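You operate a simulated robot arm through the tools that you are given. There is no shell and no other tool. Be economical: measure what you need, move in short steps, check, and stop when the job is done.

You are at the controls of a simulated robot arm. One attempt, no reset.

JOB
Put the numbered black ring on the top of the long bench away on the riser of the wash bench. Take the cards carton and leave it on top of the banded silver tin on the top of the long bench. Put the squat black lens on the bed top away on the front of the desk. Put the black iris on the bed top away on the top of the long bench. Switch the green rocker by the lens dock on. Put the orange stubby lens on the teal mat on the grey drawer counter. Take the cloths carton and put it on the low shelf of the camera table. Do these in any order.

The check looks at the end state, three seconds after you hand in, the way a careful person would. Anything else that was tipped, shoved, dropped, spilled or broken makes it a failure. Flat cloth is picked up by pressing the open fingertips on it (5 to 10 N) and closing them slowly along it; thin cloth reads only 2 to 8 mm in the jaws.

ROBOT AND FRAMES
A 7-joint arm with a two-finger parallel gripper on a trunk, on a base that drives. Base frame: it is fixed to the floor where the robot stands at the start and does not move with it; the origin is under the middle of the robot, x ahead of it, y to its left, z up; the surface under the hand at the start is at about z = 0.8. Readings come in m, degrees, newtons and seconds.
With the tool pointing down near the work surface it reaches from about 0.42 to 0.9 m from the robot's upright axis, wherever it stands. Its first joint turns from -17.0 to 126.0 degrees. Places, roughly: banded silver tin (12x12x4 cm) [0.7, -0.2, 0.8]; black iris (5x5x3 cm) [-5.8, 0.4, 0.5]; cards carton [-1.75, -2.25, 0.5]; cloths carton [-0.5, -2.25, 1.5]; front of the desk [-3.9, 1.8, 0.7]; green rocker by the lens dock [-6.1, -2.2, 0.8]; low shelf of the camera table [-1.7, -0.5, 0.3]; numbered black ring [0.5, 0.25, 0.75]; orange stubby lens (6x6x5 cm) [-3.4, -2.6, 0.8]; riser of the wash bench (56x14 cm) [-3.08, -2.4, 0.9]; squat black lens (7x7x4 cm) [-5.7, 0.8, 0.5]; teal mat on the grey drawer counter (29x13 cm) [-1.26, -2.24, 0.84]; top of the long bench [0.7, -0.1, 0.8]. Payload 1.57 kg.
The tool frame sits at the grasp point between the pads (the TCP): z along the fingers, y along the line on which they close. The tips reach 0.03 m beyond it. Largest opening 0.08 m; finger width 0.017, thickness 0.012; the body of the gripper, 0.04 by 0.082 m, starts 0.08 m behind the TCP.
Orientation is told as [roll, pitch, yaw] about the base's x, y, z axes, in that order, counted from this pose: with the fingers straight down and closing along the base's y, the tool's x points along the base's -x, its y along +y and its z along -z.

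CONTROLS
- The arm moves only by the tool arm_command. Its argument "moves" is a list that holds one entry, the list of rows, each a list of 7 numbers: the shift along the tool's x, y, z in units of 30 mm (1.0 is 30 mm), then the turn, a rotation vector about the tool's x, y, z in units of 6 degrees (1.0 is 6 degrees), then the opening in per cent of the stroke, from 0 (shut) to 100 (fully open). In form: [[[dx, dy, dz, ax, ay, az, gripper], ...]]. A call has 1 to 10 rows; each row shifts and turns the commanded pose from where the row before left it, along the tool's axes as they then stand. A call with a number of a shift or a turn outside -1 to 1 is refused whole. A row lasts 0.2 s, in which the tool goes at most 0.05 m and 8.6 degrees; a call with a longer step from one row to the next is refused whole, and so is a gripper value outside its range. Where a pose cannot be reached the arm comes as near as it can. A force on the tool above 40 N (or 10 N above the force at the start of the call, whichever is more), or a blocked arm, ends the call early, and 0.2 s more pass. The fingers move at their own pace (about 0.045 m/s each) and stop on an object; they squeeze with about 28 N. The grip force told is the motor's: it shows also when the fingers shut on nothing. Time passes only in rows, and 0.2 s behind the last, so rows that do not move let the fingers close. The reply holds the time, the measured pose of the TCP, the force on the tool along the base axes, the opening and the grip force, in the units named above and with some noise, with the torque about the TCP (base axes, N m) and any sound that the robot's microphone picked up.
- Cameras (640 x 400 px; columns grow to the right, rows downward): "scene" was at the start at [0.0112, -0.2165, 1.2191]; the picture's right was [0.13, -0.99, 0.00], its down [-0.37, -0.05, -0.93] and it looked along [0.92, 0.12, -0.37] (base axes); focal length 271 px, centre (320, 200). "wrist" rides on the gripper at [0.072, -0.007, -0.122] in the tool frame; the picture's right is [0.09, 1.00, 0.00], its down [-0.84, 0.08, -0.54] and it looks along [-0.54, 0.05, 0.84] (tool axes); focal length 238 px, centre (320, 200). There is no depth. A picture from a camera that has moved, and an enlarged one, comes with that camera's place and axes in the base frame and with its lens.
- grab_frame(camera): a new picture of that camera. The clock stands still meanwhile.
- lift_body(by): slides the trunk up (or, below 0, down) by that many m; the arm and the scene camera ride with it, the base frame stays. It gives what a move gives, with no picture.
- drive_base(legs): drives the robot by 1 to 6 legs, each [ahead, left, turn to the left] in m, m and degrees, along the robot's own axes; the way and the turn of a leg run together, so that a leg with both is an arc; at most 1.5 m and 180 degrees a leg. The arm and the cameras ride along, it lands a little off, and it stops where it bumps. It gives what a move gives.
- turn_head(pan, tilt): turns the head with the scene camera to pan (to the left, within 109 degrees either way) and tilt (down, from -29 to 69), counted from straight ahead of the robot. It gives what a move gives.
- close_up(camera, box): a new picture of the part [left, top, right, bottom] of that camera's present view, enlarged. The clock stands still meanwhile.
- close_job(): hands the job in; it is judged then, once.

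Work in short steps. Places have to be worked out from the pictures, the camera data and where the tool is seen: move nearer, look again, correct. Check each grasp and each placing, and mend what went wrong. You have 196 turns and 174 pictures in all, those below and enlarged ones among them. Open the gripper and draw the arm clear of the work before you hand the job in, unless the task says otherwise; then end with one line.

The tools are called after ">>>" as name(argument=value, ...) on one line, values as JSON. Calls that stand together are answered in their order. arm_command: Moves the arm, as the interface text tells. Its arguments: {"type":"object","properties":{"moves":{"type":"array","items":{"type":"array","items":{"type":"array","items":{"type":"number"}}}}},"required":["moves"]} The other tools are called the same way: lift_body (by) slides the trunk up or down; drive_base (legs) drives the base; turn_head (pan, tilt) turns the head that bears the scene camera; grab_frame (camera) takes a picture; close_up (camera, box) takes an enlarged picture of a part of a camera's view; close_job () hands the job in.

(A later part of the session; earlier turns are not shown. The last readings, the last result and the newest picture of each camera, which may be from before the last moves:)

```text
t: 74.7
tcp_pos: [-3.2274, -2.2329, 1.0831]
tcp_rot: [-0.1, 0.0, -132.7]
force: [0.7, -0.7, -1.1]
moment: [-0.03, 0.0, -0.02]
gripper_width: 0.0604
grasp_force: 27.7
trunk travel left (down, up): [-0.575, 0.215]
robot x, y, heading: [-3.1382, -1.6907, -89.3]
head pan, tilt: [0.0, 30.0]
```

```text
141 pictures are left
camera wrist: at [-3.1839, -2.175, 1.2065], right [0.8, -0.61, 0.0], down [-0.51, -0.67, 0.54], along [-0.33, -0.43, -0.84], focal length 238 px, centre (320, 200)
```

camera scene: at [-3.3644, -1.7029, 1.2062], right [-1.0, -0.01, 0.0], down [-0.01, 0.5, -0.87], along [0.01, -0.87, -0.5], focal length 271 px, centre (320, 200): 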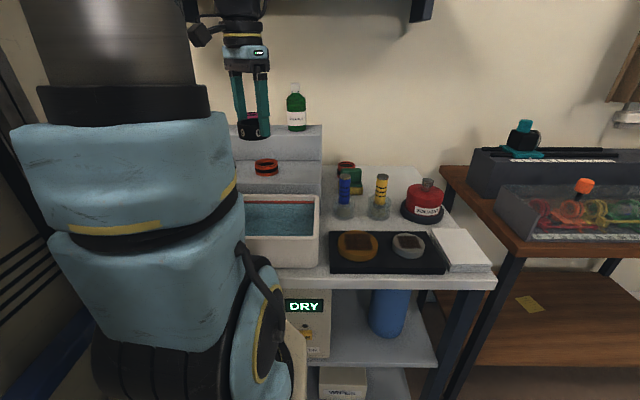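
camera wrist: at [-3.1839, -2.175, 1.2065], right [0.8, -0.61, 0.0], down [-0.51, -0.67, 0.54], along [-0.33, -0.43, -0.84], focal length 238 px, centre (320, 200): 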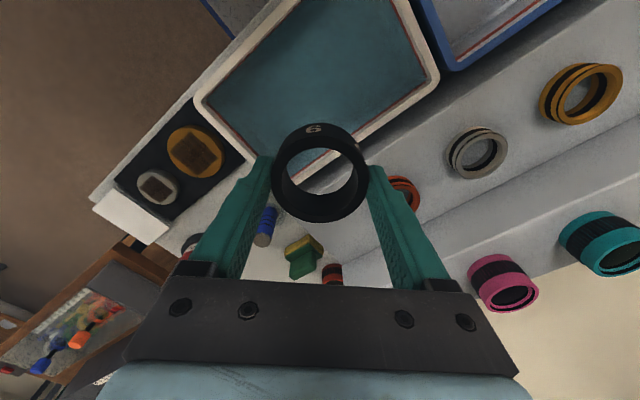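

Red ring is at (-3.21, -2.38) and the riser ends at x≈-3.36. I'll move the ring over (-3.293, -2.39) and check from above.

>>> arm_command(moves=[[[-0.89, 0.322, 0, 0, 0, 0, 0], [-0.89, 0.322, 0, 0, 0, 0, 0], [-0.89, 0.322, 0, 0, 0, 0, 0], [-0.89, 0.322, 0, 0, 0, 0, 0], [-0.89, 0.322, 0, 0, 0, 0, 0], [-0.89, 0.322, 0, 0, 0, 0, 0], [0, 0, 1, 0, 0, 0, 0], [0, 0, 1, 0, 0, 0, 0], [0, 0, 0, 0, 0, 0, 0]]])

>>> grab_frame(camera="wrist")

>>> close_up(camera="scene", box=[190, 60, 470, 220])

```text
t: 76.7
tcp_pos: [-3.2934, -2.3898, 1.0239]
tcp_rot: [0.0, 0.1, -132.6]
force: [0.7, 0.0, -0.3]
moment: [0.0, -0.01, 0.0]
gripper_width: 0.0604
grasp_force: 28.1
trunk travel left (down, up): [-0.575, 0.215]
robot x, y, heading: [-3.1335, -1.6868, -89.7]
head pan, tilt: [0.0, 30.0]
```

```text
140 pictures are left
camera wrist: at [-3.2498, -2.3318, 1.1464], right [0.8, -0.61, 0.0], down [-0.51, -0.67, 0.54], along [-0.33, -0.43, -0.84], focal length 238 px, centre (320, 200)
```

wrist: 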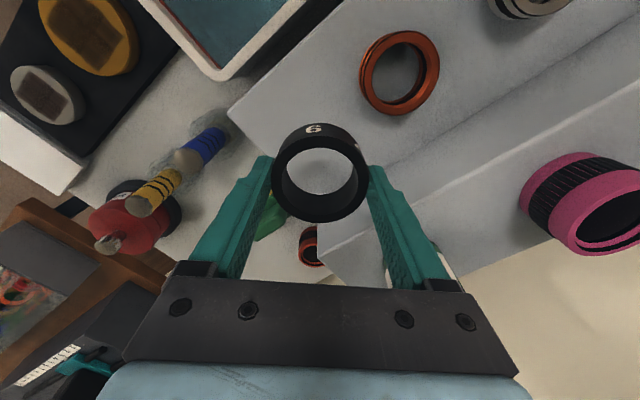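

```text
2.29 times, centred on (330, 140) of scene
camera zoom: at [-3.3643, -1.7029, 1.2062], right [-1.0, -0.01, 0.0], down [-0.01, 0.5, -0.87], along [0.01, -0.87, -0.5], focal length 620 px, centre (297, 337)
```

zoom: 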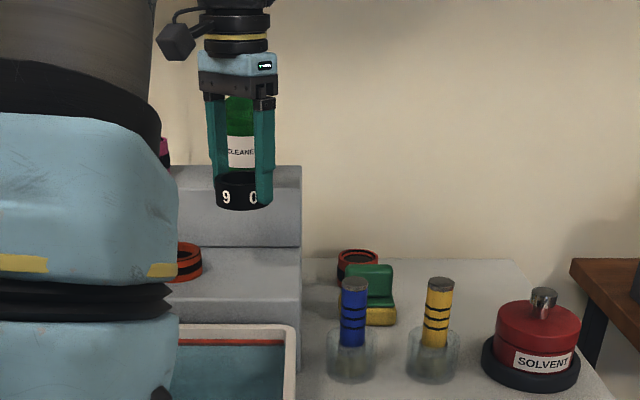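

Positions agree: the step spans y -2.32 to -2.465 with room beside the red ring. I'm lowering the ring.

>>> arm_command(moves=[[[0, 0, 0.7, 0, 0, 0, 0], [0, 0, 0.7, 0, 0, 0, 0], [0, 0, 0.6, 0, 0, 0, 0], [0, 0, 0.4, 0, 0, 0, 0], [0, 0, 0.2, 0, 0, 0, 0], [0, 0, 0, 0, 0, 0, 0]]])

>>> grab_frame(camera="wrist")

>>> close_up(camera="scene", box=[230, 80, 390, 220])

```text
t: 78.1
tcp_pos: [-3.2929, -2.3897, 0.944]
tcp_rot: [-0.2, 0.1, -132.6]
force: [1.0, 0.1, -0.6]
moment: [-0.01, 0.0, -0.01]
gripper_width: 0.0602
grasp_force: 27.7
trunk travel left (down, up): [-0.575, 0.215]
robot x, y, heading: [-3.1306, -1.6889, -89.3]
head pan, tilt: [0.0, 30.0]
```

```text
138 pictures are left
camera wrist: at [-3.2495, -2.3325, 1.0679], right [0.8, -0.61, 0.0], down [-0.51, -0.67, 0.54], along [-0.33, -0.43, -0.84], focal length 238 px, centre (320, 200)
```

wrist: 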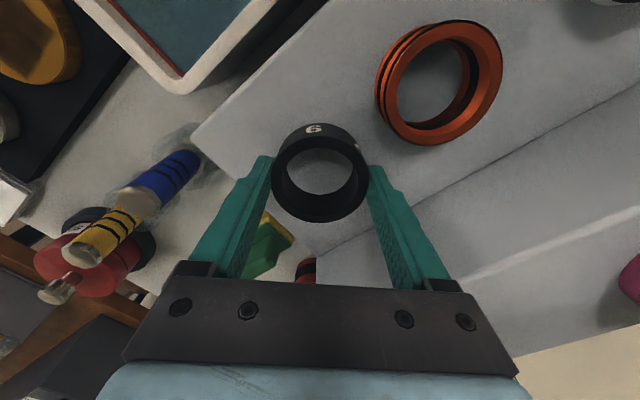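

```text
2.86 times, centred on (310, 150) of scene
camera zoom: at [-3.3643, -1.7029, 1.2062], right [-1.0, -0.01, 0.0], down [-0.01, 0.5, -0.87], along [0.01, -0.87, -0.5], focal length 775 px, centre (349, 343)
```

zoom: 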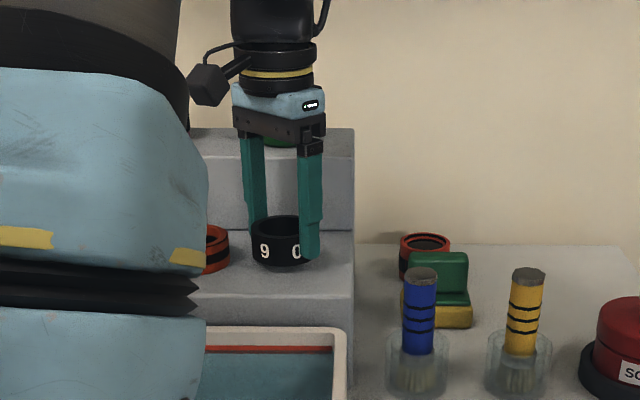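

Still no contact. I'm lowering a few millimetres more.

>>> arm_command(moves=[[[0, 0, 0.15, 0, 0, 0, 0], [0, 0, 0.15, 0, 0, 0, 0], [0, 0, 0, 0, 0, 0, 0]]])

```text
t: 78.9
tcp_pos: [-3.2936, -2.3898, 0.9371]
tcp_rot: [0.0, 0.0, -132.6]
force: [-0.9, 0.4, 2.2]
moment: [-0.05, 0.03, 0.01]
gripper_width: 0.0604
grasp_force: 28.0
trunk travel left (down, up): [-0.575, 0.215]
robot x, y, heading: [-3.1331, -1.6931, -89.0]
head pan, tilt: [0.0, 30.0]
```

>>> arm_command(moves=[[[0, 0, 0.12, 0, 0, 0, 0], [0, 0, 0.0, 0, 0, 0, 0]]])

```text
t: 79.5
tcp_pos: [-3.2935, -2.3899, 0.936]
tcp_rot: [-0.1, -0.1, -132.6]
force: [-0.3, 0.3, 26.3]
moment: [0.24, 0.27, 0.08]
gripper_width: 0.0606
grasp_force: 28.6
trunk travel left (down, up): [-0.575, 0.215]
robot x, y, heading: [-3.1366, -1.6926, -89.2]
head pan, tilt: [0.0, 30.0]
```

The ring has landed, with 26 N upward. I'll relieve the pressure, open a little, and rise straight up.

>>> arm_command(moves=[[[0, 0, -0.1, 0, 0, 0, 0], [0, 0, 0, 0, 0, 0, 92], [0, 0, 0, 0, 0, 0, 92], [0, 0, -0.3, 0, 0, 0, 92], [0, 0, -0.7, 0, 0, 0, 92], [0, 0, -0.9, 0, 0, 0, 92], [0, 0, -0.9, 0, 0, 0, 92], [0, 0, -0.9, 0, 0, 0, 92], [0, 0, 0, 0, 0, 0, 92]]])

>>> grab_frame(camera="wrist")

>>> grab_frame(camera="scene")

```text
t: 81.5
tcp_pos: [-3.2935, -2.3898, 1.0472]
tcp_rot: [-0.1, 0.0, -132.6]
force: [-0.6, 0.8, -0.1]
moment: [0.01, -0.02, 0.0]
gripper_width: 0.0737
grasp_force: 0.0
trunk travel left (down, up): [-0.575, 0.215]
robot x, y, heading: [-3.1341, -1.6921, -89.5]
head pan, tilt: [0.0, 30.0]
```

```text
136 pictures are left
camera wrist: at [-3.2489, -2.3313, 1.1701], right [0.8, -0.61, 0.0], down [-0.51, -0.67, 0.54], along [-0.33, -0.43, -0.84], focal length 238 px, centre (320, 200)
```

wrist: 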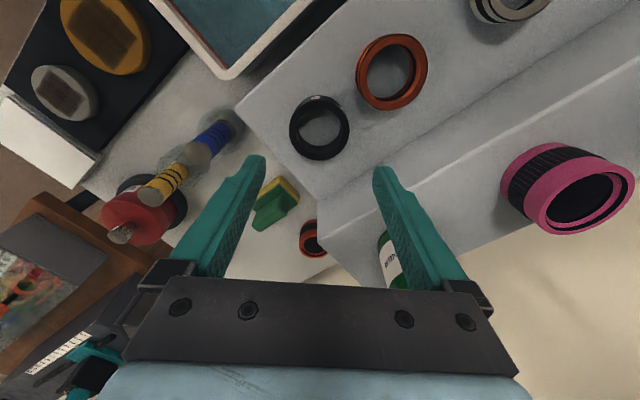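

```text
135 pictures are left
camera scene: at [-3.3643, -1.7029, 1.2062], right [-1.0, -0.01, 0.0], down [-0.01, 0.5, -0.87], along [0.01, -0.87, -0.5], focal length 271 px, centre (320, 200)
```

scene: 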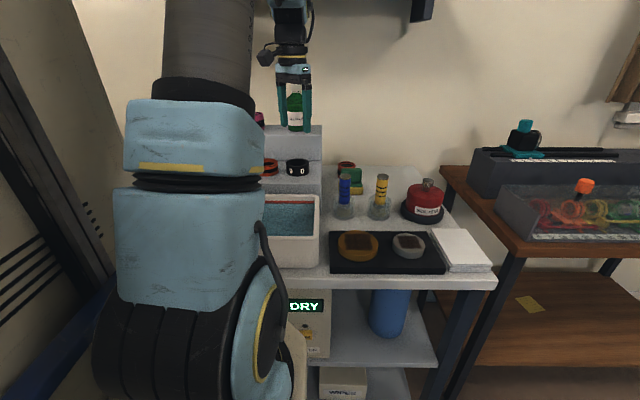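

The ring is on the riser. The orange lens is at about (-3.44, -2.56), behind the sponge. I'll back the arm off, turn the tool, and shift the robot.

>>> arm_command(moves=[[[0.92, -0.85, -0.3, 0, 0, 0, 92], [0.92, -0.85, -0.3, 0, 0, 0, 92], [0.92, -0.85, -0.3, 0, 0, 0, 92], [0.92, -0.85, 0, 0, 0, -0.5, 92], [0, 0, 0, 0, 0, -1, 100], [0, 0, 0, 0, 0, -1, 100], [0, 0, 0, 0, 0, -1, 100], [0, 0, 0, 0, 0, -1, 100], [0, 0, 0, 0, 0, -1, 100], [0, 0, 0, 0, 0, -1, 100]]])

>>> drive_base(legs=[[0.04, -0.2, 0]])

>>> grab_frame(camera="wrist")

>>> grab_frame(camera="scene")

```text
t: 83.7
tcp_pos: [-3.2947, -2.2393, 1.0748]
tcp_rot: [0.0, 0.1, -93.6]
force: [0.0, -0.4, -0.1]
moment: [0.0, -0.02, 0.01]
gripper_width: 0.0798
grasp_force: 0.1
trunk travel left (down, up): [-0.575, 0.215]
robot x, y, heading: [-3.1344, -1.688, -89.2]
head pan, tilt: [0.0, 30.0]
```

```text
t: 84.8
tcp_pos: [-3.3455, -2.2491, 1.0741]
tcp_rot: [0.0, 0.1, -92.6]
force: [-0.5, 0.5, 0.2]
moment: [0.02, 0.02, 0.01]
gripper_width: 0.08
grasp_force: 0.1
trunk travel left (down, up): [-0.575, 0.215]
robot x, y, heading: [-3.1963, -1.6993, -88.1]
head pan, tilt: [0.0, 30.0]
stopped in leg 1: the robot was blocked; the commanded pose is now the measured one
```

```text
134 pictures are left
camera wrist: at [-3.349, -2.1767, 1.1976], right [1.0, 0.05, 0.0], down [0.04, -0.84, 0.54], along [0.03, -0.54, -0.84], focal length 238 px, centre (320, 200)
```

wrist: 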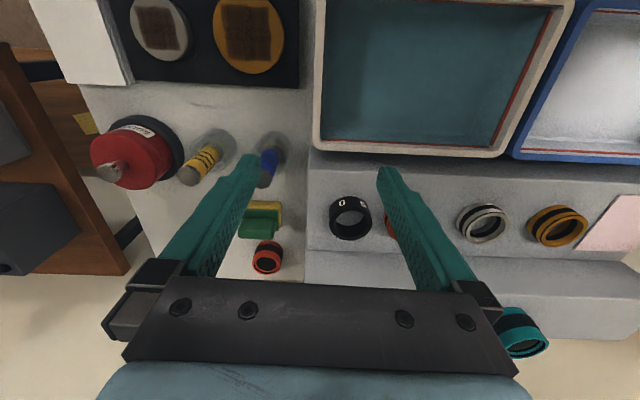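

```text
133 pictures are left
camera scene: at [-3.4266, -1.7146, 1.2062], right [-1.0, -0.03, 0.0], down [-0.02, 0.5, -0.87], along [0.03, -0.87, -0.5], focal length 271 px, centre (320, 200)
```

scene: 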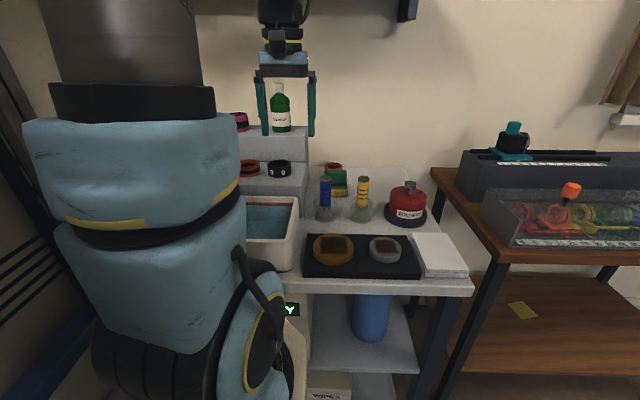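

The base bumped lightly at the front. I'll back off 4 cm and strafe right to face the lens.

>>> drive_base(legs=[[-0.04, 0, -1.5], [0, -0.16, 0]])

>>> grab_frame(camera="wrist")

```text
t: 86.8
tcp_pos: [-3.5241, -2.2063, 1.0743]
tcp_rot: [0.0, 0.1, -94.2]
force: [0.4, -0.8, 0.3]
moment: [0.04, -0.01, 0.02]
gripper_width: 0.0801
grasp_force: 0.0
trunk travel left (down, up): [-0.575, 0.215]
robot x, y, heading: [-3.3599, -1.658, -89.4]
head pan, tilt: [0.0, 30.0]
```

```text
132 pictures are left
camera wrist: at [-3.526, -2.1338, 1.1974], right [1.0, 0.02, 0.0], down [0.02, -0.84, 0.54], along [0.01, -0.54, -0.84], focal length 238 px, centre (320, 200)
```

wrist: 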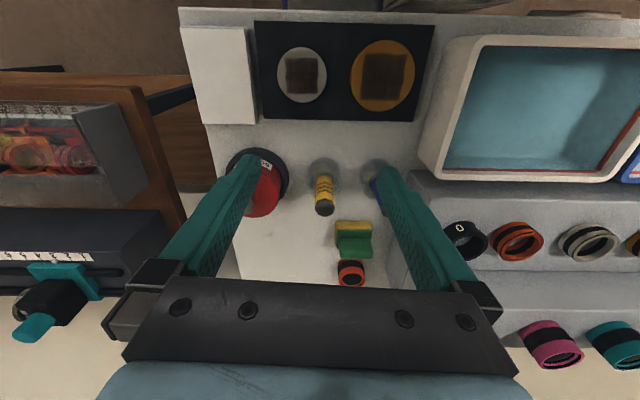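

The lens is at about (-3.445, -2.55). I'll nudge the base ahead 3 cm and bring the open gripper above it.

>>> drive_base(legs=[[0.03, 0, 0]])

>>> arm_command(moves=[[[-1, 0.34, 0, 0, 0, 0, 100], [-1, 0.34, 0, 0, 0, 0, 100], [-1, 0.34, 0, 0, 0, 0, 100], [-1, 0.34, 0, 0, 0, 0, 100], [-1, 0.34, 0, 0, 0, 0, 100], [-1, 0.34, 0, 0, 0, 0, 100], [-1, 0.34, 0, 0, 0, 0, 100], [-1, 0.34, 0, 0, 0, 0, 100], [-1, 0.34, 0, 0, 0, 0, 100], [0, 0, 1, 0, 0, 0, 100]]])

>>> grab_frame(camera="wrist")

>>> close_up(camera="scene", box=[200, 40, 440, 220])

```text
t: 87.6
tcp_pos: [-3.5254, -2.2359, 1.0738]
tcp_rot: [-0.1, 0.1, -94.1]
force: [0.5, -0.8, -0.1]
moment: [0.01, 0.02, 0.01]
gripper_width: 0.08
grasp_force: 0.0
trunk travel left (down, up): [-0.575, 0.215]
robot x, y, heading: [-3.3612, -1.6912, -89.7]
head pan, tilt: [0.0, 30.0]
```

```text
t: 89.8
tcp_pos: [-3.4529, -2.5111, 1.0439]
tcp_rot: [0.0, 0.1, -94.2]
force: [0.4, 0.5, 0.0]
moment: [-0.03, 0.01, 0.01]
gripper_width: 0.0801
grasp_force: 0.0
trunk travel left (down, up): [-0.575, 0.215]
robot x, y, heading: [-3.3573, -1.6871, -89.4]
head pan, tilt: [0.0, 30.0]
```

```text
131 pictures are left
camera wrist: at [-3.4543, -2.4387, 1.1665], right [1.0, 0.02, 0.0], down [0.02, -0.84, 0.54], along [0.01, -0.54, -0.84], focal length 238 px, centre (320, 200)
```

wrist: 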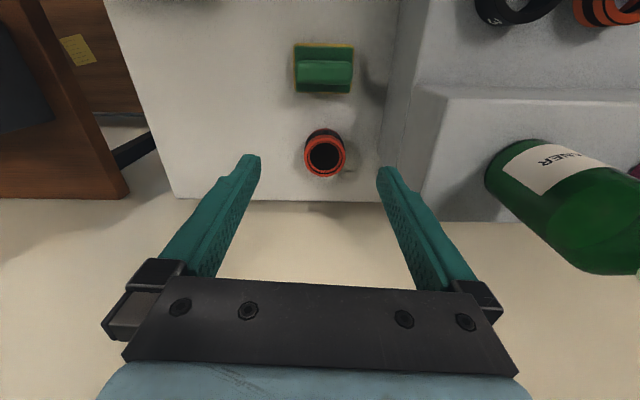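

```text
2.22 times, centred on (320, 130) of scene
camera zoom: at [-3.5905, -1.699, 1.2062], right [-1.0, 0.0, 0.0], down [0.0, 0.5, -0.87], along [0.0, -0.87, -0.5], focal length 603 px, centre (320, 356)
```

zoom: 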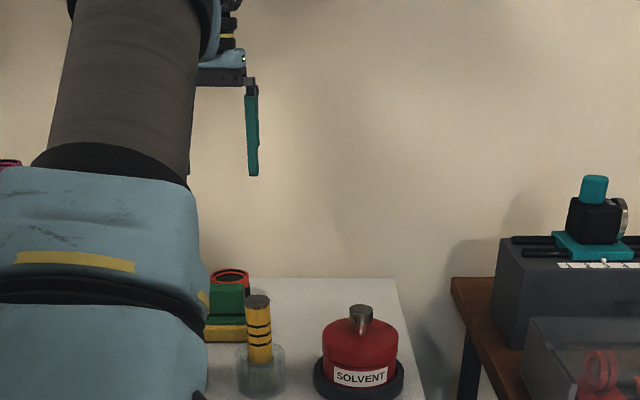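

Lens top centre is at (-3.445, -2.568). I'll centre over it and descend most of the way.

>>> arm_command(moves=[[[-0.94, 0.2, 0, 0, 0, 0, 100], [-0.94, 0.2, 0, 0, 0, 0, 100], [0, 0, 1, 0, 0, 0, 100], [0, 0, 1, 0, 0, 0, 100], [0, 0, 1, 0, 0, 0, 100], [0, 0, 1, 0, 0, 0, 100], [0, 0, 0, 0, 0, 0, 100]]])

>>> grab_frame(camera="wrist")

```text
t: 91.4
tcp_pos: [-3.4441, -2.5611, 0.9226]
tcp_rot: [-0.1, 0.0, -94.0]
force: [-0.3, 0.9, 0.1]
moment: [0.01, 0.0, -0.01]
gripper_width: 0.0801
grasp_force: 0.1
out of reach, approached as far as the arm can: row 2
trunk travel left (down, up): [-0.575, 0.215]
robot x, y, heading: [-3.3608, -1.688, -89.4]
head pan, tilt: [0.0, 30.0]
```

```text
129 pictures are left
camera wrist: at [-3.4467, -2.4891, 1.0445], right [1.0, 0.02, 0.0], down [0.02, -0.84, 0.54], along [0.01, -0.54, -0.84], focal length 238 px, centre (320, 200)
```

wrist: 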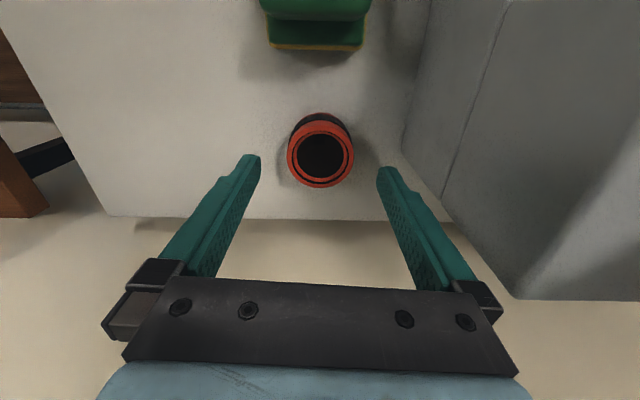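

Well centred. I'm descending the last 8 cm and closing.

>>> arm_command(moves=[[[-0.05, 0, 0.9, 0, 0, 0, 100], [-0.05, 0, 0.9, 0, 0, 0, 100], [0, 0, 0.6, 0, 0, 0, 100], [0, 0, 0.35, 0, 0, 0, 100], [0, 0, 0, 0, 0, 0, 60], [0, 0, 0, 0, 0, 0, 0], [0, 0, 0, 0, 0, 0, 0], [0, 0, 0, 0, 0, 0, 0]]])

>>> grab_frame(camera="wrist")

```text
t: 93.2
tcp_pos: [-3.4434, -2.5644, 0.8406]
tcp_rot: [0.0, 0.2, -94.2]
force: [0.8, 1.3, 0.1]
moment: [-0.02, 0.0, 0.02]
gripper_width: 0.059
grasp_force: 27.9
trunk travel left (down, up): [-0.575, 0.215]
robot x, y, heading: [-3.3581, -1.6894, -89.8]
head pan, tilt: [0.0, 30.0]
```

```text
128 pictures are left
camera wrist: at [-3.446, -2.4917, 0.9619], right [1.0, 0.02, 0.0], down [0.02, -0.84, 0.54], along [0.01, -0.54, -0.84], focal length 238 px, centre (320, 200)
```

wrist: 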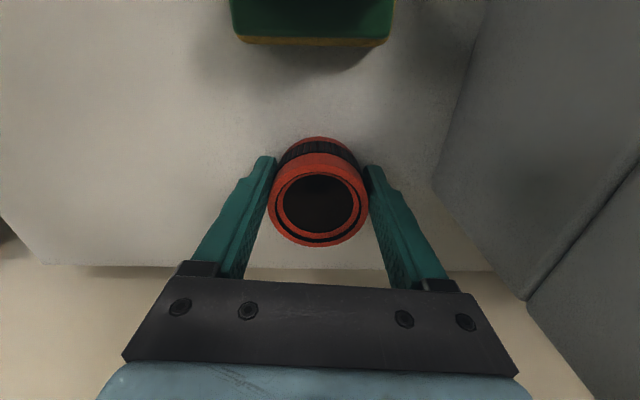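

Gripped at 59 mm. I'm lifting straight up, clear of the jars, then drawing back.

>>> arm_command(moves=[[[0, 0, -0.5, 0, 0, 0, 0], [0, 0, -0.8, 0, 0, 0, 0], [0, 0, -0.8, 0, 0, 0, 0], [0, 0, -0.9, 0, 0, 0, 0], [0, 0, -0.9, 0, 0, 0, 0], [0, 0, -0.9, 0, 0, 0, 0], [0, 0, -0.9, 0, 0, 0, 0], [0, 0, -0.9, 0, 0, 0, 0], [0, 0, -0.9, 0, 0, 0, 0], [0.5, 0, -0.8, 0, 0, 0, 0]]])

>>> arm_command(moves=[[[0.9, 0, 0, 0, 0, 0, 0], [0.9, 0, 0, 0, 0, 0, 0], [0.9, 0, 0, 0, 0, 0, 0], [0.9, 0, 0, 0, 0, 0, 0], [0.9, 0, 0, 0, 0, 0, 0], [0.9, 0, 0, 0, 0, 0, 0], [0.9, 0, 0, 0, 0, 0, 0], [0.9, 0, 0, 0, 0, 0, 0], [0.9, 0, 0, 0, 0, 0, 0], [0.9, 0, 0, 0, 0, 0, 0]]])

>>> grab_frame(camera="wrist")

```text
t: 95.4
tcp_pos: [-3.4462, -2.5427, 1.0749]
tcp_rot: [-0.1, 1.0, -94.1]
force: [0.1, -0.1, -2.7]
moment: [0.07, 0.01, 0.03]
gripper_width: 0.0586
grasp_force: 28.0
out of reach, approached as far as the arm can: row 9
trunk travel left (down, up): [-0.575, 0.215]
robot x, y, heading: [-3.3602, -1.6897, -89.6]
head pan, tilt: [0.0, 30.0]
```

```text
t: 97.6
tcp_pos: [-3.424, -2.2719, 1.0843]
tcp_rot: [-0.1, 0.1, -94.1]
force: [0.0, -0.3, -1.0]
moment: [0.03, 0.01, -0.02]
gripper_width: 0.0585
grasp_force: 28.4
trunk travel left (down, up): [-0.575, 0.215]
robot x, y, heading: [-3.362, -1.6922, -89.5]
head pan, tilt: [0.0, 30.0]
```

```text
127 pictures are left
camera wrist: at [-3.4259, -2.1992, 1.207], right [1.0, 0.02, 0.0], down [0.02, -0.84, 0.54], along [0.01, -0.54, -0.84], focal length 238 px, centre (320, 200)
```

wrist: 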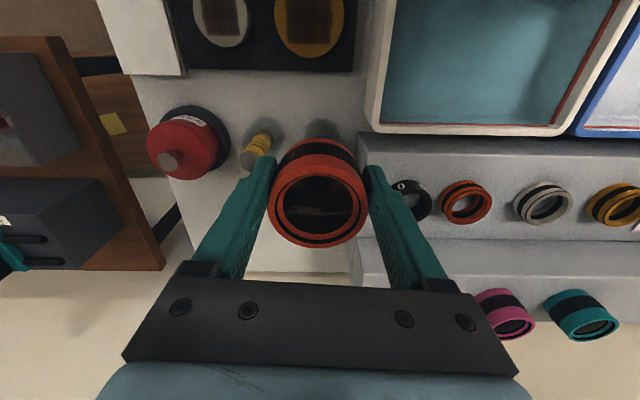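

The lens is held. I'm driving back along the corridor to the drawer counter.

>>> drive_base(legs=[[-0.3, 0, 0], [0, 1.105, 0], [0, 1.105, 0]])

>>> turn_head(pan=0, tilt=30)

>>> grab_frame(camera="scene")

>>> grab_frame(camera="wrist")

```text
t: 108.8
tcp_pos: [-1.4459, -1.9534, 1.0848]
tcp_rot: [0.0, 0.1, -88.0]
force: [0.7, -0.6, -1.3]
moment: [0.03, -0.02, -0.03]
gripper_width: 0.0584
grasp_force: 28.0
trunk travel left (down, up): [-0.575, 0.215]
robot x, y, heading: [-1.4402, -1.3665, -83.9]
head pan, tilt: [0.0, 30.0]
stopped in leg 3: the robot was blocked; the commanded pose is now the measured one
```

```text
t: 109.4
tcp_pos: [-1.4452, -1.9541, 1.0853]
tcp_rot: [0.0, 0.1, -88.0]
force: [0.1, -0.5, -2.0]
moment: [0.05, 0.04, 0.03]
gripper_width: 0.0584
grasp_force: 28.2
trunk travel left (down, up): [-0.575, 0.215]
robot x, y, heading: [-1.445, -1.3676, -83.6]
head pan, tilt: [0.0, 30.0]
```

```text
126 pictures are left
camera scene: at [-1.6705, -1.4024, 1.2062], right [-0.99, -0.11, 0.0], down [-0.06, 0.5, -0.87], along [0.1, -0.86, -0.5], focal length 271 px, centre (320, 200)
```

scene: 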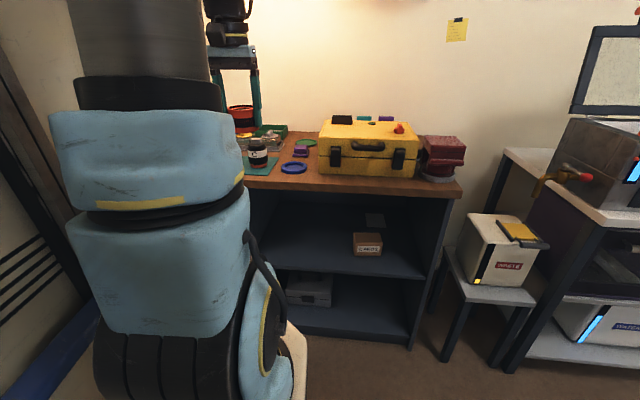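

```text
125 pictures are left
camera wrist: at [-1.4537, -1.8819, 1.2073], right [0.99, 0.13, 0.0], down [0.11, -0.83, 0.54], along [0.07, -0.54, -0.84], focal length 238 px, centre (320, 200)
```

wrist: 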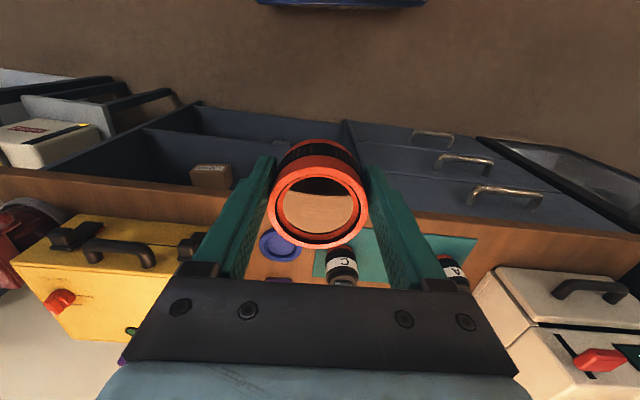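

The base touched the grey table behind me. I'll move away from it toward the counter, straighten, and continue left.

>>> drive_base(legs=[[0.15, 0, 0], [0, 0, -6], [0, 0.28, 0]])

>>> turn_head(pan=5, tilt=40)

>>> grab_frame(camera="scene")

>>> grab_frame(camera="wrist")

```text
t: 112.8
tcp_pos: [-1.2174, -2.0948, 1.0846]
tcp_rot: [0.0, 0.1, -94.5]
force: [-0.7, -0.2, -1.8]
moment: [-0.01, -0.01, 0.01]
gripper_width: 0.0582
grasp_force: 28.2
trunk travel left (down, up): [-0.575, 0.215]
robot x, y, heading: [-1.1506, -1.5119, -90.2]
head pan, tilt: [0.0, 30.0]
```

```text
t: 113.6
tcp_pos: [-1.2169, -2.0956, 1.0845]
tcp_rot: [0.1, 0.1, -94.6]
force: [0.0, 0.0, -1.5]
moment: [0.01, 0.03, -0.01]
gripper_width: 0.0583
grasp_force: 28.2
trunk travel left (down, up): [-0.575, 0.215]
robot x, y, heading: [-1.1473, -1.5127, -90.1]
head pan, tilt: [5.0, 40.0]
```

```text
124 pictures are left
camera scene: at [-1.3722, -1.5157, 1.1909], right [-1.0, -0.08, 0.0], down [-0.05, 0.64, -0.77], along [0.06, -0.76, -0.64], focal length 271 px, centre (320, 200)
```

scene: 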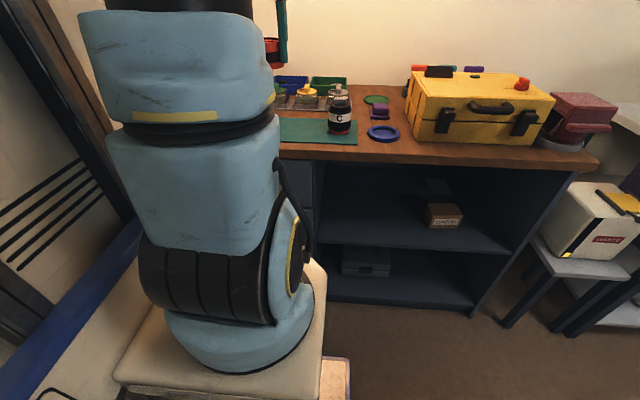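

```text
123 pictures are left
camera wrist: at [-1.2186, -2.0225, 1.2073], right [1.0, 0.01, 0.0], down [0.01, -0.84, 0.54], along [0.01, -0.54, -0.84], focal length 238 px, centre (320, 200)
```

wrist: 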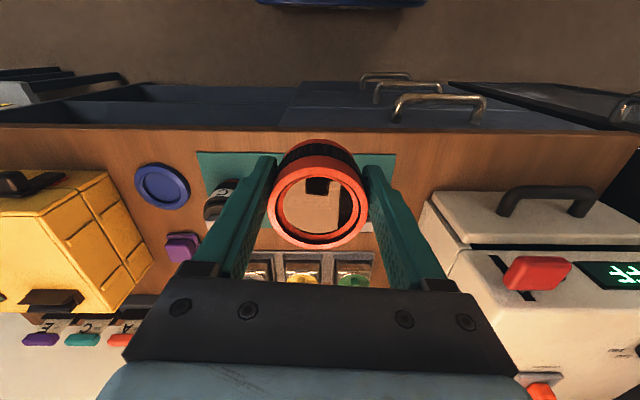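

The mat lies right below, with jars standing on it. I'll draw the arm back to see which part is free.

>>> arm_command(moves=[[[0.8, 0, -0.5, 0, 0, 0, 0], [0.8, 0, -0.5, 0, 0, 0, 0], [0.8, 0, -0.5, 0, 0, 0, 0], [0.8, 0, -0.5, 0, 0, 0, 0], [0.8, 0, -0.5, 0, 0, 0, 0], [0, 0, 0, 0, 0, 0, 0]]])

>>> grab_frame(camera="wrist")

```text
t: 115.0
tcp_pos: [-1.21, -1.9756, 1.1592]
tcp_rot: [0.1, 0.2, -94.5]
force: [-0.4, 0.8, -1.6]
moment: [0.02, 0.02, 0.0]
gripper_width: 0.058
grasp_force: 28.1
trunk travel left (down, up): [-0.575, 0.215]
robot x, y, heading: [-1.1489, -1.511, -90.4]
head pan, tilt: [5.0, 40.0]
```

```text
122 pictures are left
camera wrist: at [-1.2105, -1.903, 1.2826], right [1.0, 0.01, 0.0], down [0.01, -0.84, 0.54], along [0.01, -0.54, -0.84], focal length 238 px, centre (320, 200)
```

wrist: 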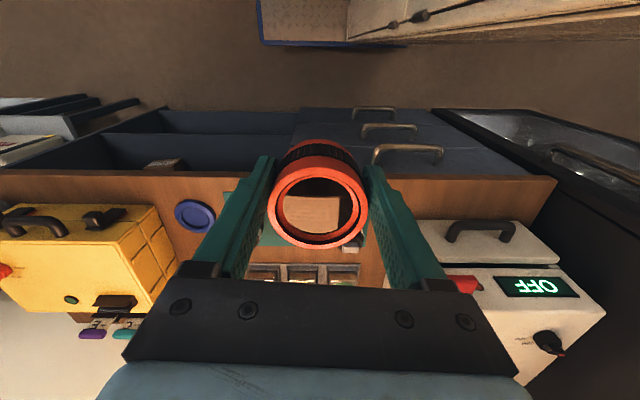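

My view is blocked. I'll swing the arm to the right so the wrist camera sees the whole mat.

>>> arm_command(moves=[[[-0.3, -1, 0, 0, 0, 0, 0], [-0.3, -1, 0, 0, 0, 0, 0], [-0.3, -1, 0, 0, 0, 0, 0], [-0.3, -1, 0, 0, 0, 0, 0], [-0.3, -1, 0, 0, 0, 0, 0], [-0.3, -1, 0, 0, 0, 0, 0], [-0.3, -1, 0, 0, 0, 0, 0], [-0.3, -1, 0, 0, 0, 0, 0], [-0.3, -1, 0, 0, 0, 0, 0], [-0.3, -1, 0, 0, 0, 0, 0]]])

>>> grab_frame(camera="wrist")

>>> grab_frame(camera="scene")

```text
t: 117.2
tcp_pos: [-1.5132, -2.0407, 1.1597]
tcp_rot: [0.2, 0.1, -94.5]
force: [0.6, -0.2, -1.9]
moment: [0.01, 0.03, 0.0]
gripper_width: 0.0578
grasp_force: 27.7
trunk travel left (down, up): [-0.575, 0.215]
robot x, y, heading: [-1.1483, -1.5158, -90.2]
head pan, tilt: [5.0, 40.0]
```

```text
121 pictures are left
camera wrist: at [-1.5133, -1.9686, 1.2826], right [1.0, 0.01, 0.0], down [0.01, -0.84, 0.54], along [0.01, -0.54, -0.84], focal length 238 px, centre (320, 200)
```

wrist: 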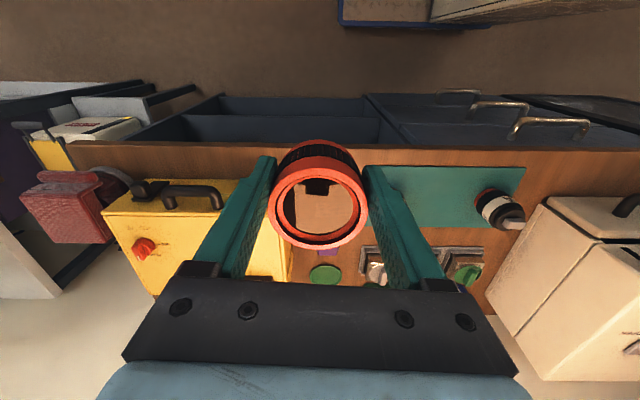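

```text
120 pictures are left
camera scene: at [-1.372, -1.5156, 1.1909], right [-1.0, -0.08, 0.0], down [-0.05, 0.64, -0.77], along [0.06, -0.76, -0.64], focal length 271 px, centre (320, 200)
```

scene: 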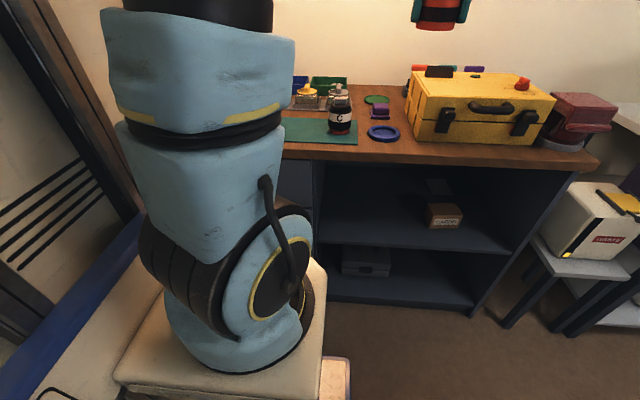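

The mat is free between jar C (x≈-1.37) and jar A (x≈-1.14). I'm going above (-1.255, -2.24).

>>> arm_command(moves=[[[-0.593, 0.91, 0.4, 0, 0, 0, 0], [-0.593, 0.91, 0.4, 0, 0, 0, 0], [-0.593, 0.91, 0.4, 0, 0, 0, 0], [-0.593, 0.91, 0.4, 0, 0, 0, 0], [-0.593, 0.91, 0.4, 0, 0, 0, 0], [-0.593, 0.91, 0.4, 0, 0, 0, 0], [-0.593, 0.91, 0.4, 0, 0, 0, 0], [-0.593, 0.91, 0.4, 0, 0, 0, 0], [-0.593, 0.91, 0.4, 0, 0, 0, 0], [-0.593, 0.91, 0.4, 0, 0, 0, 0]]])

>>> grab_frame(camera="wrist")

```text
t: 119.4
tcp_pos: [-1.2563, -2.2397, 1.0397]
tcp_rot: [0.0, 0.1, -94.6]
force: [-0.2, 1.6, -1.9]
moment: [0.02, -0.04, -0.04]
gripper_width: 0.0576
grasp_force: 28.2
trunk travel left (down, up): [-0.575, 0.215]
robot x, y, heading: [-1.1486, -1.5119, -90.3]
head pan, tilt: [5.0, 40.0]
```

```text
119 pictures are left
camera wrist: at [-1.2562, -2.168, 1.1621], right [1.0, 0.01, 0.0], down [0.01, -0.84, 0.54], along [0.01, -0.54, -0.84], focal length 238 px, centre (320, 200)
```

wrist: 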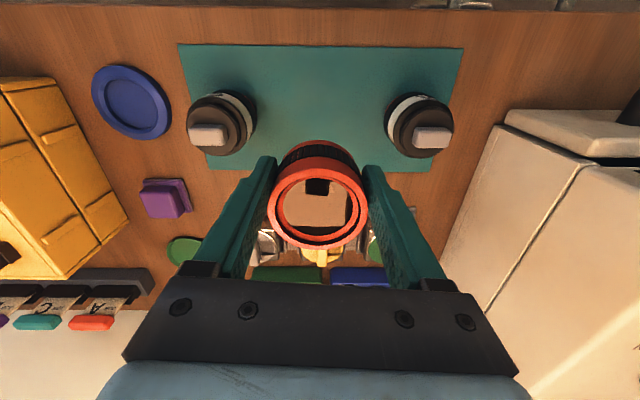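

Centred between the jars on the mat. I'm descending to just above it.

>>> arm_command(moves=[[[0, 0, 0.9, 0, 0, 0, 0], [0, 0, 0.9, 0, 0, 0, 0], [0, 0, 0.9, 0, 0, 0, 0], [0, 0, 0.9, 0, 0, 0, 0], [0, 0, 0.6, 0, 0, 0, 0], [0, 0, 0.4, 0, 0, 0, 0], [0, 0, 0.25, 0, 0, 0, 0], [0, 0, 0, 0, 0, 0, 0]]])

>>> grab_frame(camera="wrist")

```text
t: 121.2
tcp_pos: [-1.2549, -2.2393, 0.8928]
tcp_rot: [0.1, 0.1, -94.6]
force: [-0.5, -0.4, -1.6]
moment: [-0.01, -0.02, -0.04]
gripper_width: 0.0575
grasp_force: 28.3
trunk travel left (down, up): [-0.575, 0.215]
robot x, y, heading: [-1.1509, -1.517, -90.3]
head pan, tilt: [5.0, 40.0]
```

```text
118 pictures are left
camera wrist: at [-1.257, -2.1677, 1.0153], right [1.0, 0.01, 0.0], down [0.01, -0.84, 0.54], along [0.01, -0.54, -0.84], focal length 238 px, centre (320, 200)
```

wrist: 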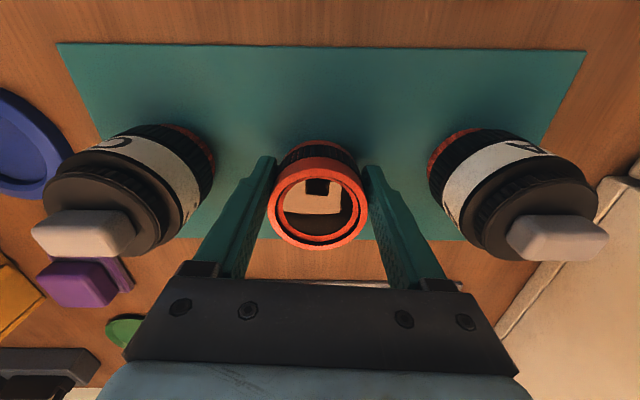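

Good alignment. I'm lowering slowly to contact.

>>> arm_command(moves=[[[0, 0, 0.2, 0, 0, 0, 0], [0, 0, 0.15, 0, 0, 0, 0], [0, 0, 0, 0, 0, 0, 0]]])

```text
t: 122.0
tcp_pos: [-1.256, -2.2396, 0.8838]
tcp_rot: [0.0, 0.1, -94.5]
force: [0.0, 1.5, 1.1]
moment: [-0.02, -0.04, 0.01]
gripper_width: 0.0579
grasp_force: 28.1
trunk travel left (down, up): [-0.575, 0.215]
robot x, y, heading: [-1.1493, -1.5117, -90.3]
head pan, tilt: [5.0, 40.0]
```

>>> arm_command(moves=[[[0, 0, 0.1, 0, 0, 0, 0], [0, 0, 0, 0, 0, 0, 0]]])

```text
t: 122.6
tcp_pos: [-1.2559, -2.2392, 0.8816]
tcp_rot: [-0.1, -0.1, -94.4]
force: [-1.0, 6.1, 18.9]
moment: [-0.19, 0.0, 0.03]
gripper_width: 0.0577
grasp_force: 27.9
trunk travel left (down, up): [-0.575, 0.215]
robot x, y, heading: [-1.1483, -1.5133, -90.1]
head pan, tilt: [5.0, 40.0]
```

The lens has landed. I'll open to 90 % and rise.

>>> arm_command(moves=[[[0, 0, -0.07, 0, 0, 0, 0], [0, 0, 0, 0, 0, 0, 92], [0, 0, 0, 0, 0, 0, 92], [0, 0, -0.3, 0, 0, 0, 92], [0, 0, -0.7, 0, 0, 0, 92], [0, 0, -0.9, 0, 0, 0, 92], [0, 0, -1, 0, 0, 0, 92], [0, 0, -1, 0, 0, 0, 92], [0, 0, -1, 0, 0, 0, 92], [0, 0, 0, 0, 0, 0, 92]]])

>>> grab_frame(camera="wrist")

```text
t: 124.8
tcp_pos: [-1.2554, -2.2417, 1.0302]
tcp_rot: [0.0, 0.0, -94.5]
force: [0.9, -0.1, -0.1]
moment: [0.04, 0.01, -0.01]
gripper_width: 0.0735
grasp_force: 0.1
trunk travel left (down, up): [-0.575, 0.215]
robot x, y, heading: [-1.1524, -1.5128, -90.4]
head pan, tilt: [5.0, 40.0]
```

```text
117 pictures are left
camera wrist: at [-1.2577, -2.1686, 1.1523], right [1.0, 0.01, 0.0], down [0.01, -0.84, 0.54], along [0.01, -0.54, -0.84], focal length 238 px, centre (320, 200)
```

wrist: 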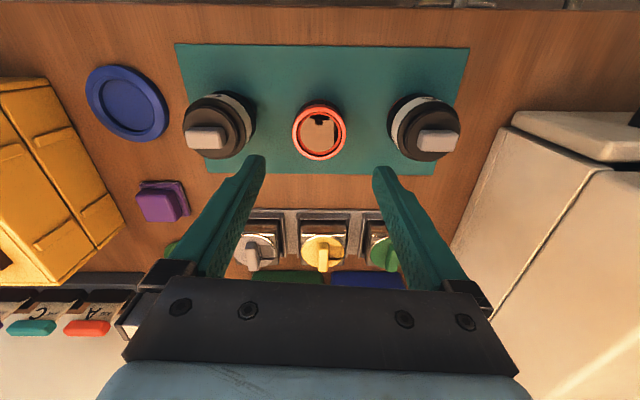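

The lens sits flat on the mat. Next is the cards carton in the open shelf to the right, so I'll zoom in on it.

>>> close_up(camera="scene", box=[370, 150, 530, 270])

>>> turn_head(pan=60, tilt=-5)

>>> grab_frame(camera="scene")

```text
3.33 times, centred on (450, 210) of scene
camera zoom: at [-1.3722, -1.5157, 1.1908], right [-1.0, -0.08, 0.0], down [-0.05, 0.64, -0.77], along [0.06, -0.76, -0.64], focal length 904 px, centre (-113, 167)
```

zoom: 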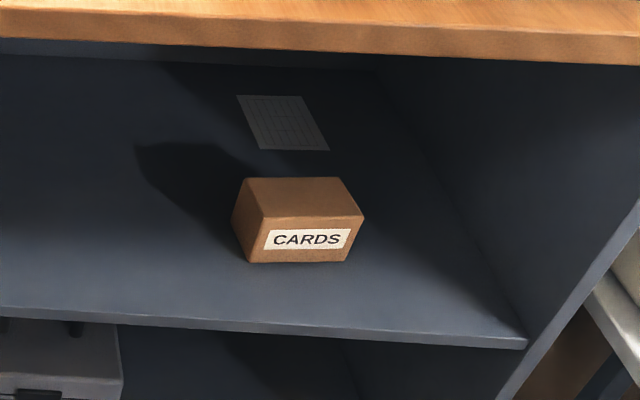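

```text
t: 126.0
tcp_pos: [-1.2555, -2.2403, 1.0293]
tcp_rot: [0.1, 0.0, -94.5]
force: [0.2, 0.3, -0.4]
moment: [-0.01, -0.03, 0.02]
gripper_width: 0.0735
grasp_force: 0.1
trunk travel left (down, up): [-0.575, 0.215]
robot x, y, heading: [-1.1491, -1.515, -90.2]
head pan, tilt: [60.0, -5.0]
```

```text
115 pictures are left
camera scene: at [-1.3038, -1.475, 1.2622], right [-0.5, -0.86, 0.0], down [0.07, -0.04, -1.0], along [0.86, -0.5, 0.09], focal length 271 px, centre (320, 200)
```

scene: 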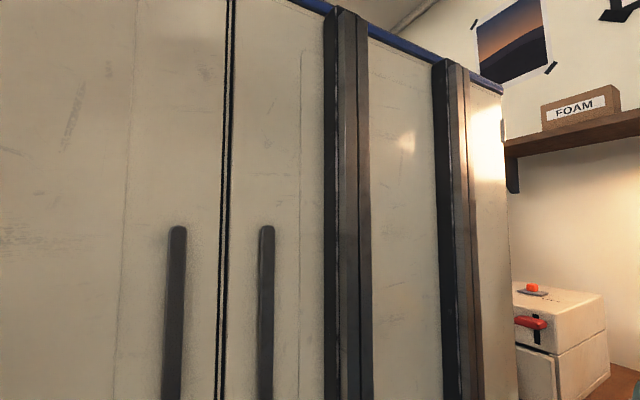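

The "cabinet" on my left is the robot's own tower. The carton is about 11×7×6 cm and needs a low side approach, so I'll draw the arm back from the mat first and turn the tool to the right.

>>> arm_command(moves=[[[1, 0, -0.5, 0, 0, 0, 100], [1, 0, -0.5, 0, 0, 0, 100], [1, 0, 0, 0, 0, 0, 100], [1, 0, 0, 0, 0, 0, 100], [1, 0, 0, 0, 0, 0, 100], [1, 0, 0, 0, 0, 0, 100], [1, -0.5, 0, 0, 0, 0, 100], [1, -0.8, 0, 0, 0, 0, 100], [0.6, -1, 0, 0, 0, 0, 100], [0, -1, 0, 0, 0, 0, 100]]])

>>> drive_base(legs=[[0, 0.1, 0]])

>>> arm_command(moves=[[[0, 0, 0, 0, 0, 0.95, 100], [0, 0, 0, 0, 0, 0.95, 100], [0, 0, 0, 0, 0, 0.95, 100], [0, 0, 0, 0, 0, 0.95, 100], [0, 0, 0, 0, 0, 0.95, 100], [0, 0, 0, 0, 0, 0.95, 100], [0, 0, 0, 0, 0, 0.95, 100], [0, 0, 0, 0, 0, 0.95, 100], [0, 0, 0, 0, 0, 0.95, 100], [0, 0, 0, 0, 0, 0.7, 100]]])

```text
t: 128.2
tcp_pos: [-1.3345, -1.9752, 1.0585]
tcp_rot: [0.0, 0.1, -94.5]
force: [0.5, -0.9, 0.4]
moment: [0.02, 0.02, -0.01]
gripper_width: 0.08
grasp_force: 0.1
trunk travel left (down, up): [-0.575, 0.215]
robot x, y, heading: [-1.1482, -1.5121, -90.1]
head pan, tilt: [60.0, -5.0]
```

```text
t: 129.3
tcp_pos: [-1.2364, -1.976, 1.0588]
tcp_rot: [-0.1, 0.1, -94.6]
force: [-0.1, 0.4, -0.9]
moment: [-0.02, -0.01, -0.01]
gripper_width: 0.0799
grasp_force: 0.1
trunk travel left (down, up): [-0.575, 0.215]
robot x, y, heading: [-1.0473, -1.5108, -90.3]
head pan, tilt: [60.0, -5.0]
```

```text
t: 131.5
tcp_pos: [-1.2352, -1.9767, 1.059]
tcp_rot: [-0.2, 0.0, -150.1]
force: [0.2, -0.9, 0.1]
moment: [-0.03, -0.04, -0.01]
gripper_width: 0.0798
grasp_force: 0.0
trunk travel left (down, up): [-0.575, 0.215]
robot x, y, heading: [-1.0483, -1.5135, -90.0]
head pan, tilt: [60.0, -5.0]
```

The tool now faces the carton's direction. I'll swing the hand out into the free corridor to the right, then lower the trunk.

>>> arm_command(moves=[[[-0.98, -0.74, 0, 0, 0, 0, 100], [-0.98, -0.74, 0, 0, 0, 0, 100], [-0.98, -0.74, 0, 0, 0, 0, 100], [-0.98, -0.74, 0, 0, 0, 0, 100], [-0.98, -0.74, 0, 0, 0, 0, 100], [-0.98, -0.74, 0, 0, 0, 0, 100], [-0.98, -0.74, 0, 0, 0, 0, 100], [-0.98, -0.74, 0, 0, 0, 0, 100], [-0.98, -0.74, 0, 0, 0, 0, 100], [-0.98, -0.74, 0, 0, 0, 0, 100]]])

>>> lift_body(by=-0.35)

>>> turn_head(pan=-25, tilt=20)

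>>> grab_frame(camera="scene")

```text
t: 133.7
tcp_pos: [-1.6031, -1.9314, 1.0592]
tcp_rot: [-0.1, 0.1, -150.0]
force: [1.4, 0.2, -0.1]
moment: [0.0, 0.03, 0.0]
gripper_width: 0.0801
grasp_force: 0.0
trunk travel left (down, up): [-0.575, 0.215]
robot x, y, heading: [-1.0531, -1.5133, -90.0]
head pan, tilt: [60.0, -5.0]
```

```text
t: 137.2
tcp_pos: [-1.6046, -1.9291, 0.7081]
tcp_rot: [-0.2, 0.1, -150.1]
force: [-0.2, 1.4, 0.0]
moment: [0.03, -0.01, -0.03]
gripper_width: 0.0799
grasp_force: 0.0
trunk travel left (down, up): [-0.225, 0.565]
robot x, y, heading: [-1.044, -1.5141, -90.1]
head pan, tilt: [60.0, -5.0]
```

```text
t: 138.8
tcp_pos: [-1.603, -1.9296, 0.7096]
tcp_rot: [0.0, 0.1, -150.1]
force: [-1.2, 0.1, 0.5]
moment: [-0.02, 0.0, 0.0]
gripper_width: 0.0801
grasp_force: 0.2
trunk travel left (down, up): [-0.225, 0.565]
robot x, y, heading: [-1.0466, -1.515, -90.3]
head pan, tilt: [-25.0, 20.0]
```

```text
114 pictures are left
camera scene: at [-1.3201, -1.5154, 0.8723], right [-0.91, 0.42, 0.0], down [0.15, 0.31, -0.94], along [-0.4, -0.85, -0.34], focal length 271 px, centre (320, 200)
```

scene: 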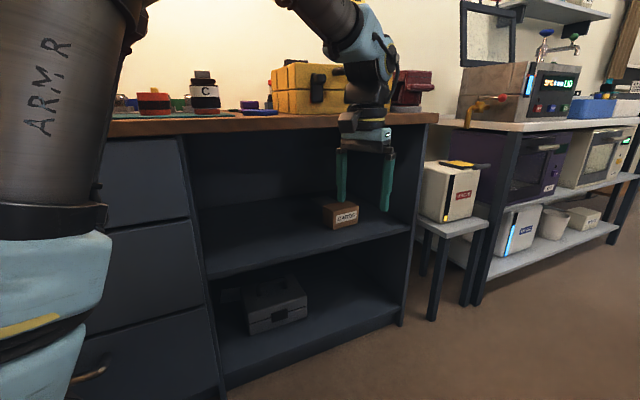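

Good view into the shelf. I'll take a close-up of the carton for its exact place and size.

>>> close_up(camera="scene", box=[280, 170, 440, 270])

```text
4.00 times, centred on (360, 220) of scene
camera zoom: at [-1.3201, -1.5154, 0.8723], right [-0.91, 0.42, 0.0], down [0.15, 0.31, -0.94], along [-0.4, -0.85, -0.34], focal length 1085 px, centre (160, 120)
```

zoom: 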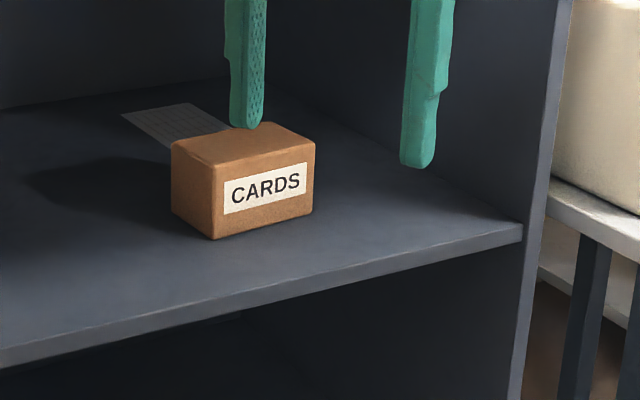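

The carton is roughly x -1.68…-1.785, y -2.19…-2.245, 6 cm high, on the shelf at z≈0.50. I'll tilt the tool toward horizontal so it points along its length from the left end.

>>> arm_command(moves=[[[0, 0, 0, 0, 0, 0.83, 100], [0, 0, 0, 0, 0, 0.83, 100], [0, 0, 0, 0, -1, 0, 100], [0, 0, 0, 0, -1, 0, 100], [0, 0, 0, 0, -1, 0, 100], [0, 0, 0, 0, -1, 0, 100], [0, 0, 0, 0, -1, 0, 100], [0, 0, 0, 0, -1, 0, 100], [0, 0, 0, 0, -1, 0, 100], [0, 0, 0, 0, -1, 0, 100]]])

>>> arm_command(moves=[[[0, 0, 0, 0, -1, 0, 100], [0, 0, 0, 0, -1, 0, 100], [0, 0, 0, 0, -0.83, 0, 100], [0, 0, 0, 0, 0, 0, 100]]])

>>> grab_frame(camera="scene")

>>> grab_frame(camera="wrist")

```text
t: 140.9
tcp_pos: [-1.602, -1.9309, 0.7073]
tcp_rot: [-0.1, -47.9, -159.9]
force: [0.2, -0.2, -0.8]
moment: [-0.03, -0.02, 0.0]
gripper_width: 0.0802
grasp_force: 0.1
trunk travel left (down, up): [-0.225, 0.565]
robot x, y, heading: [-1.0527, -1.5161, -89.9]
head pan, tilt: [-25.0, 20.0]
```

```text
t: 141.9
tcp_pos: [-1.6025, -1.9301, 0.7102]
tcp_rot: [-0.4, -65.0, -159.6]
force: [-0.2, 0.1, -0.3]
moment: [0.03, -0.05, -0.01]
gripper_width: 0.0801
grasp_force: 0.0
trunk travel left (down, up): [-0.225, 0.565]
robot x, y, heading: [-1.052, -1.5125, -90.2]
head pan, tilt: [-25.0, 20.0]
```

```text
112 pictures are left
camera scene: at [-1.3201, -1.5154, 0.8722], right [-0.91, 0.43, 0.0], down [0.15, 0.31, -0.94], along [-0.4, -0.85, -0.34], focal length 271 px, centre (320, 200)
```

scene: 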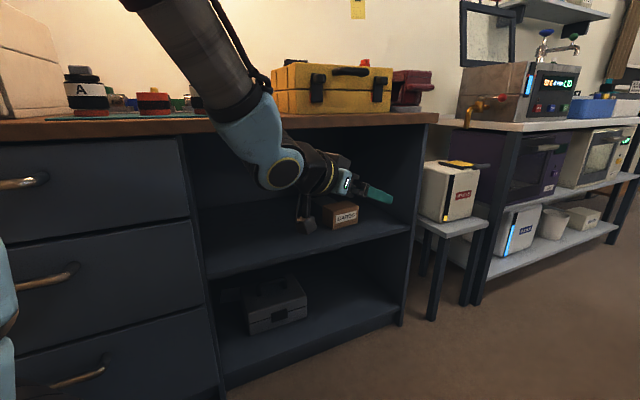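

```text
111 pictures are left
camera wrist: at [-1.4734, -1.8753, 0.6961], right [0.38, -0.92, -0.09], down [0.16, -0.03, 0.99], along [-0.91, -0.39, 0.13], focal length 238 px, centre (320, 200)
```

wrist: 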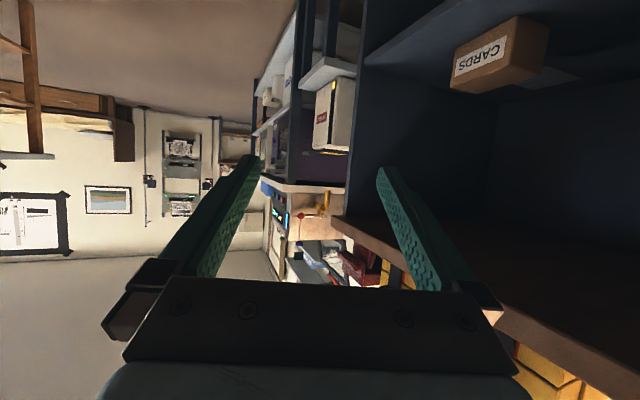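

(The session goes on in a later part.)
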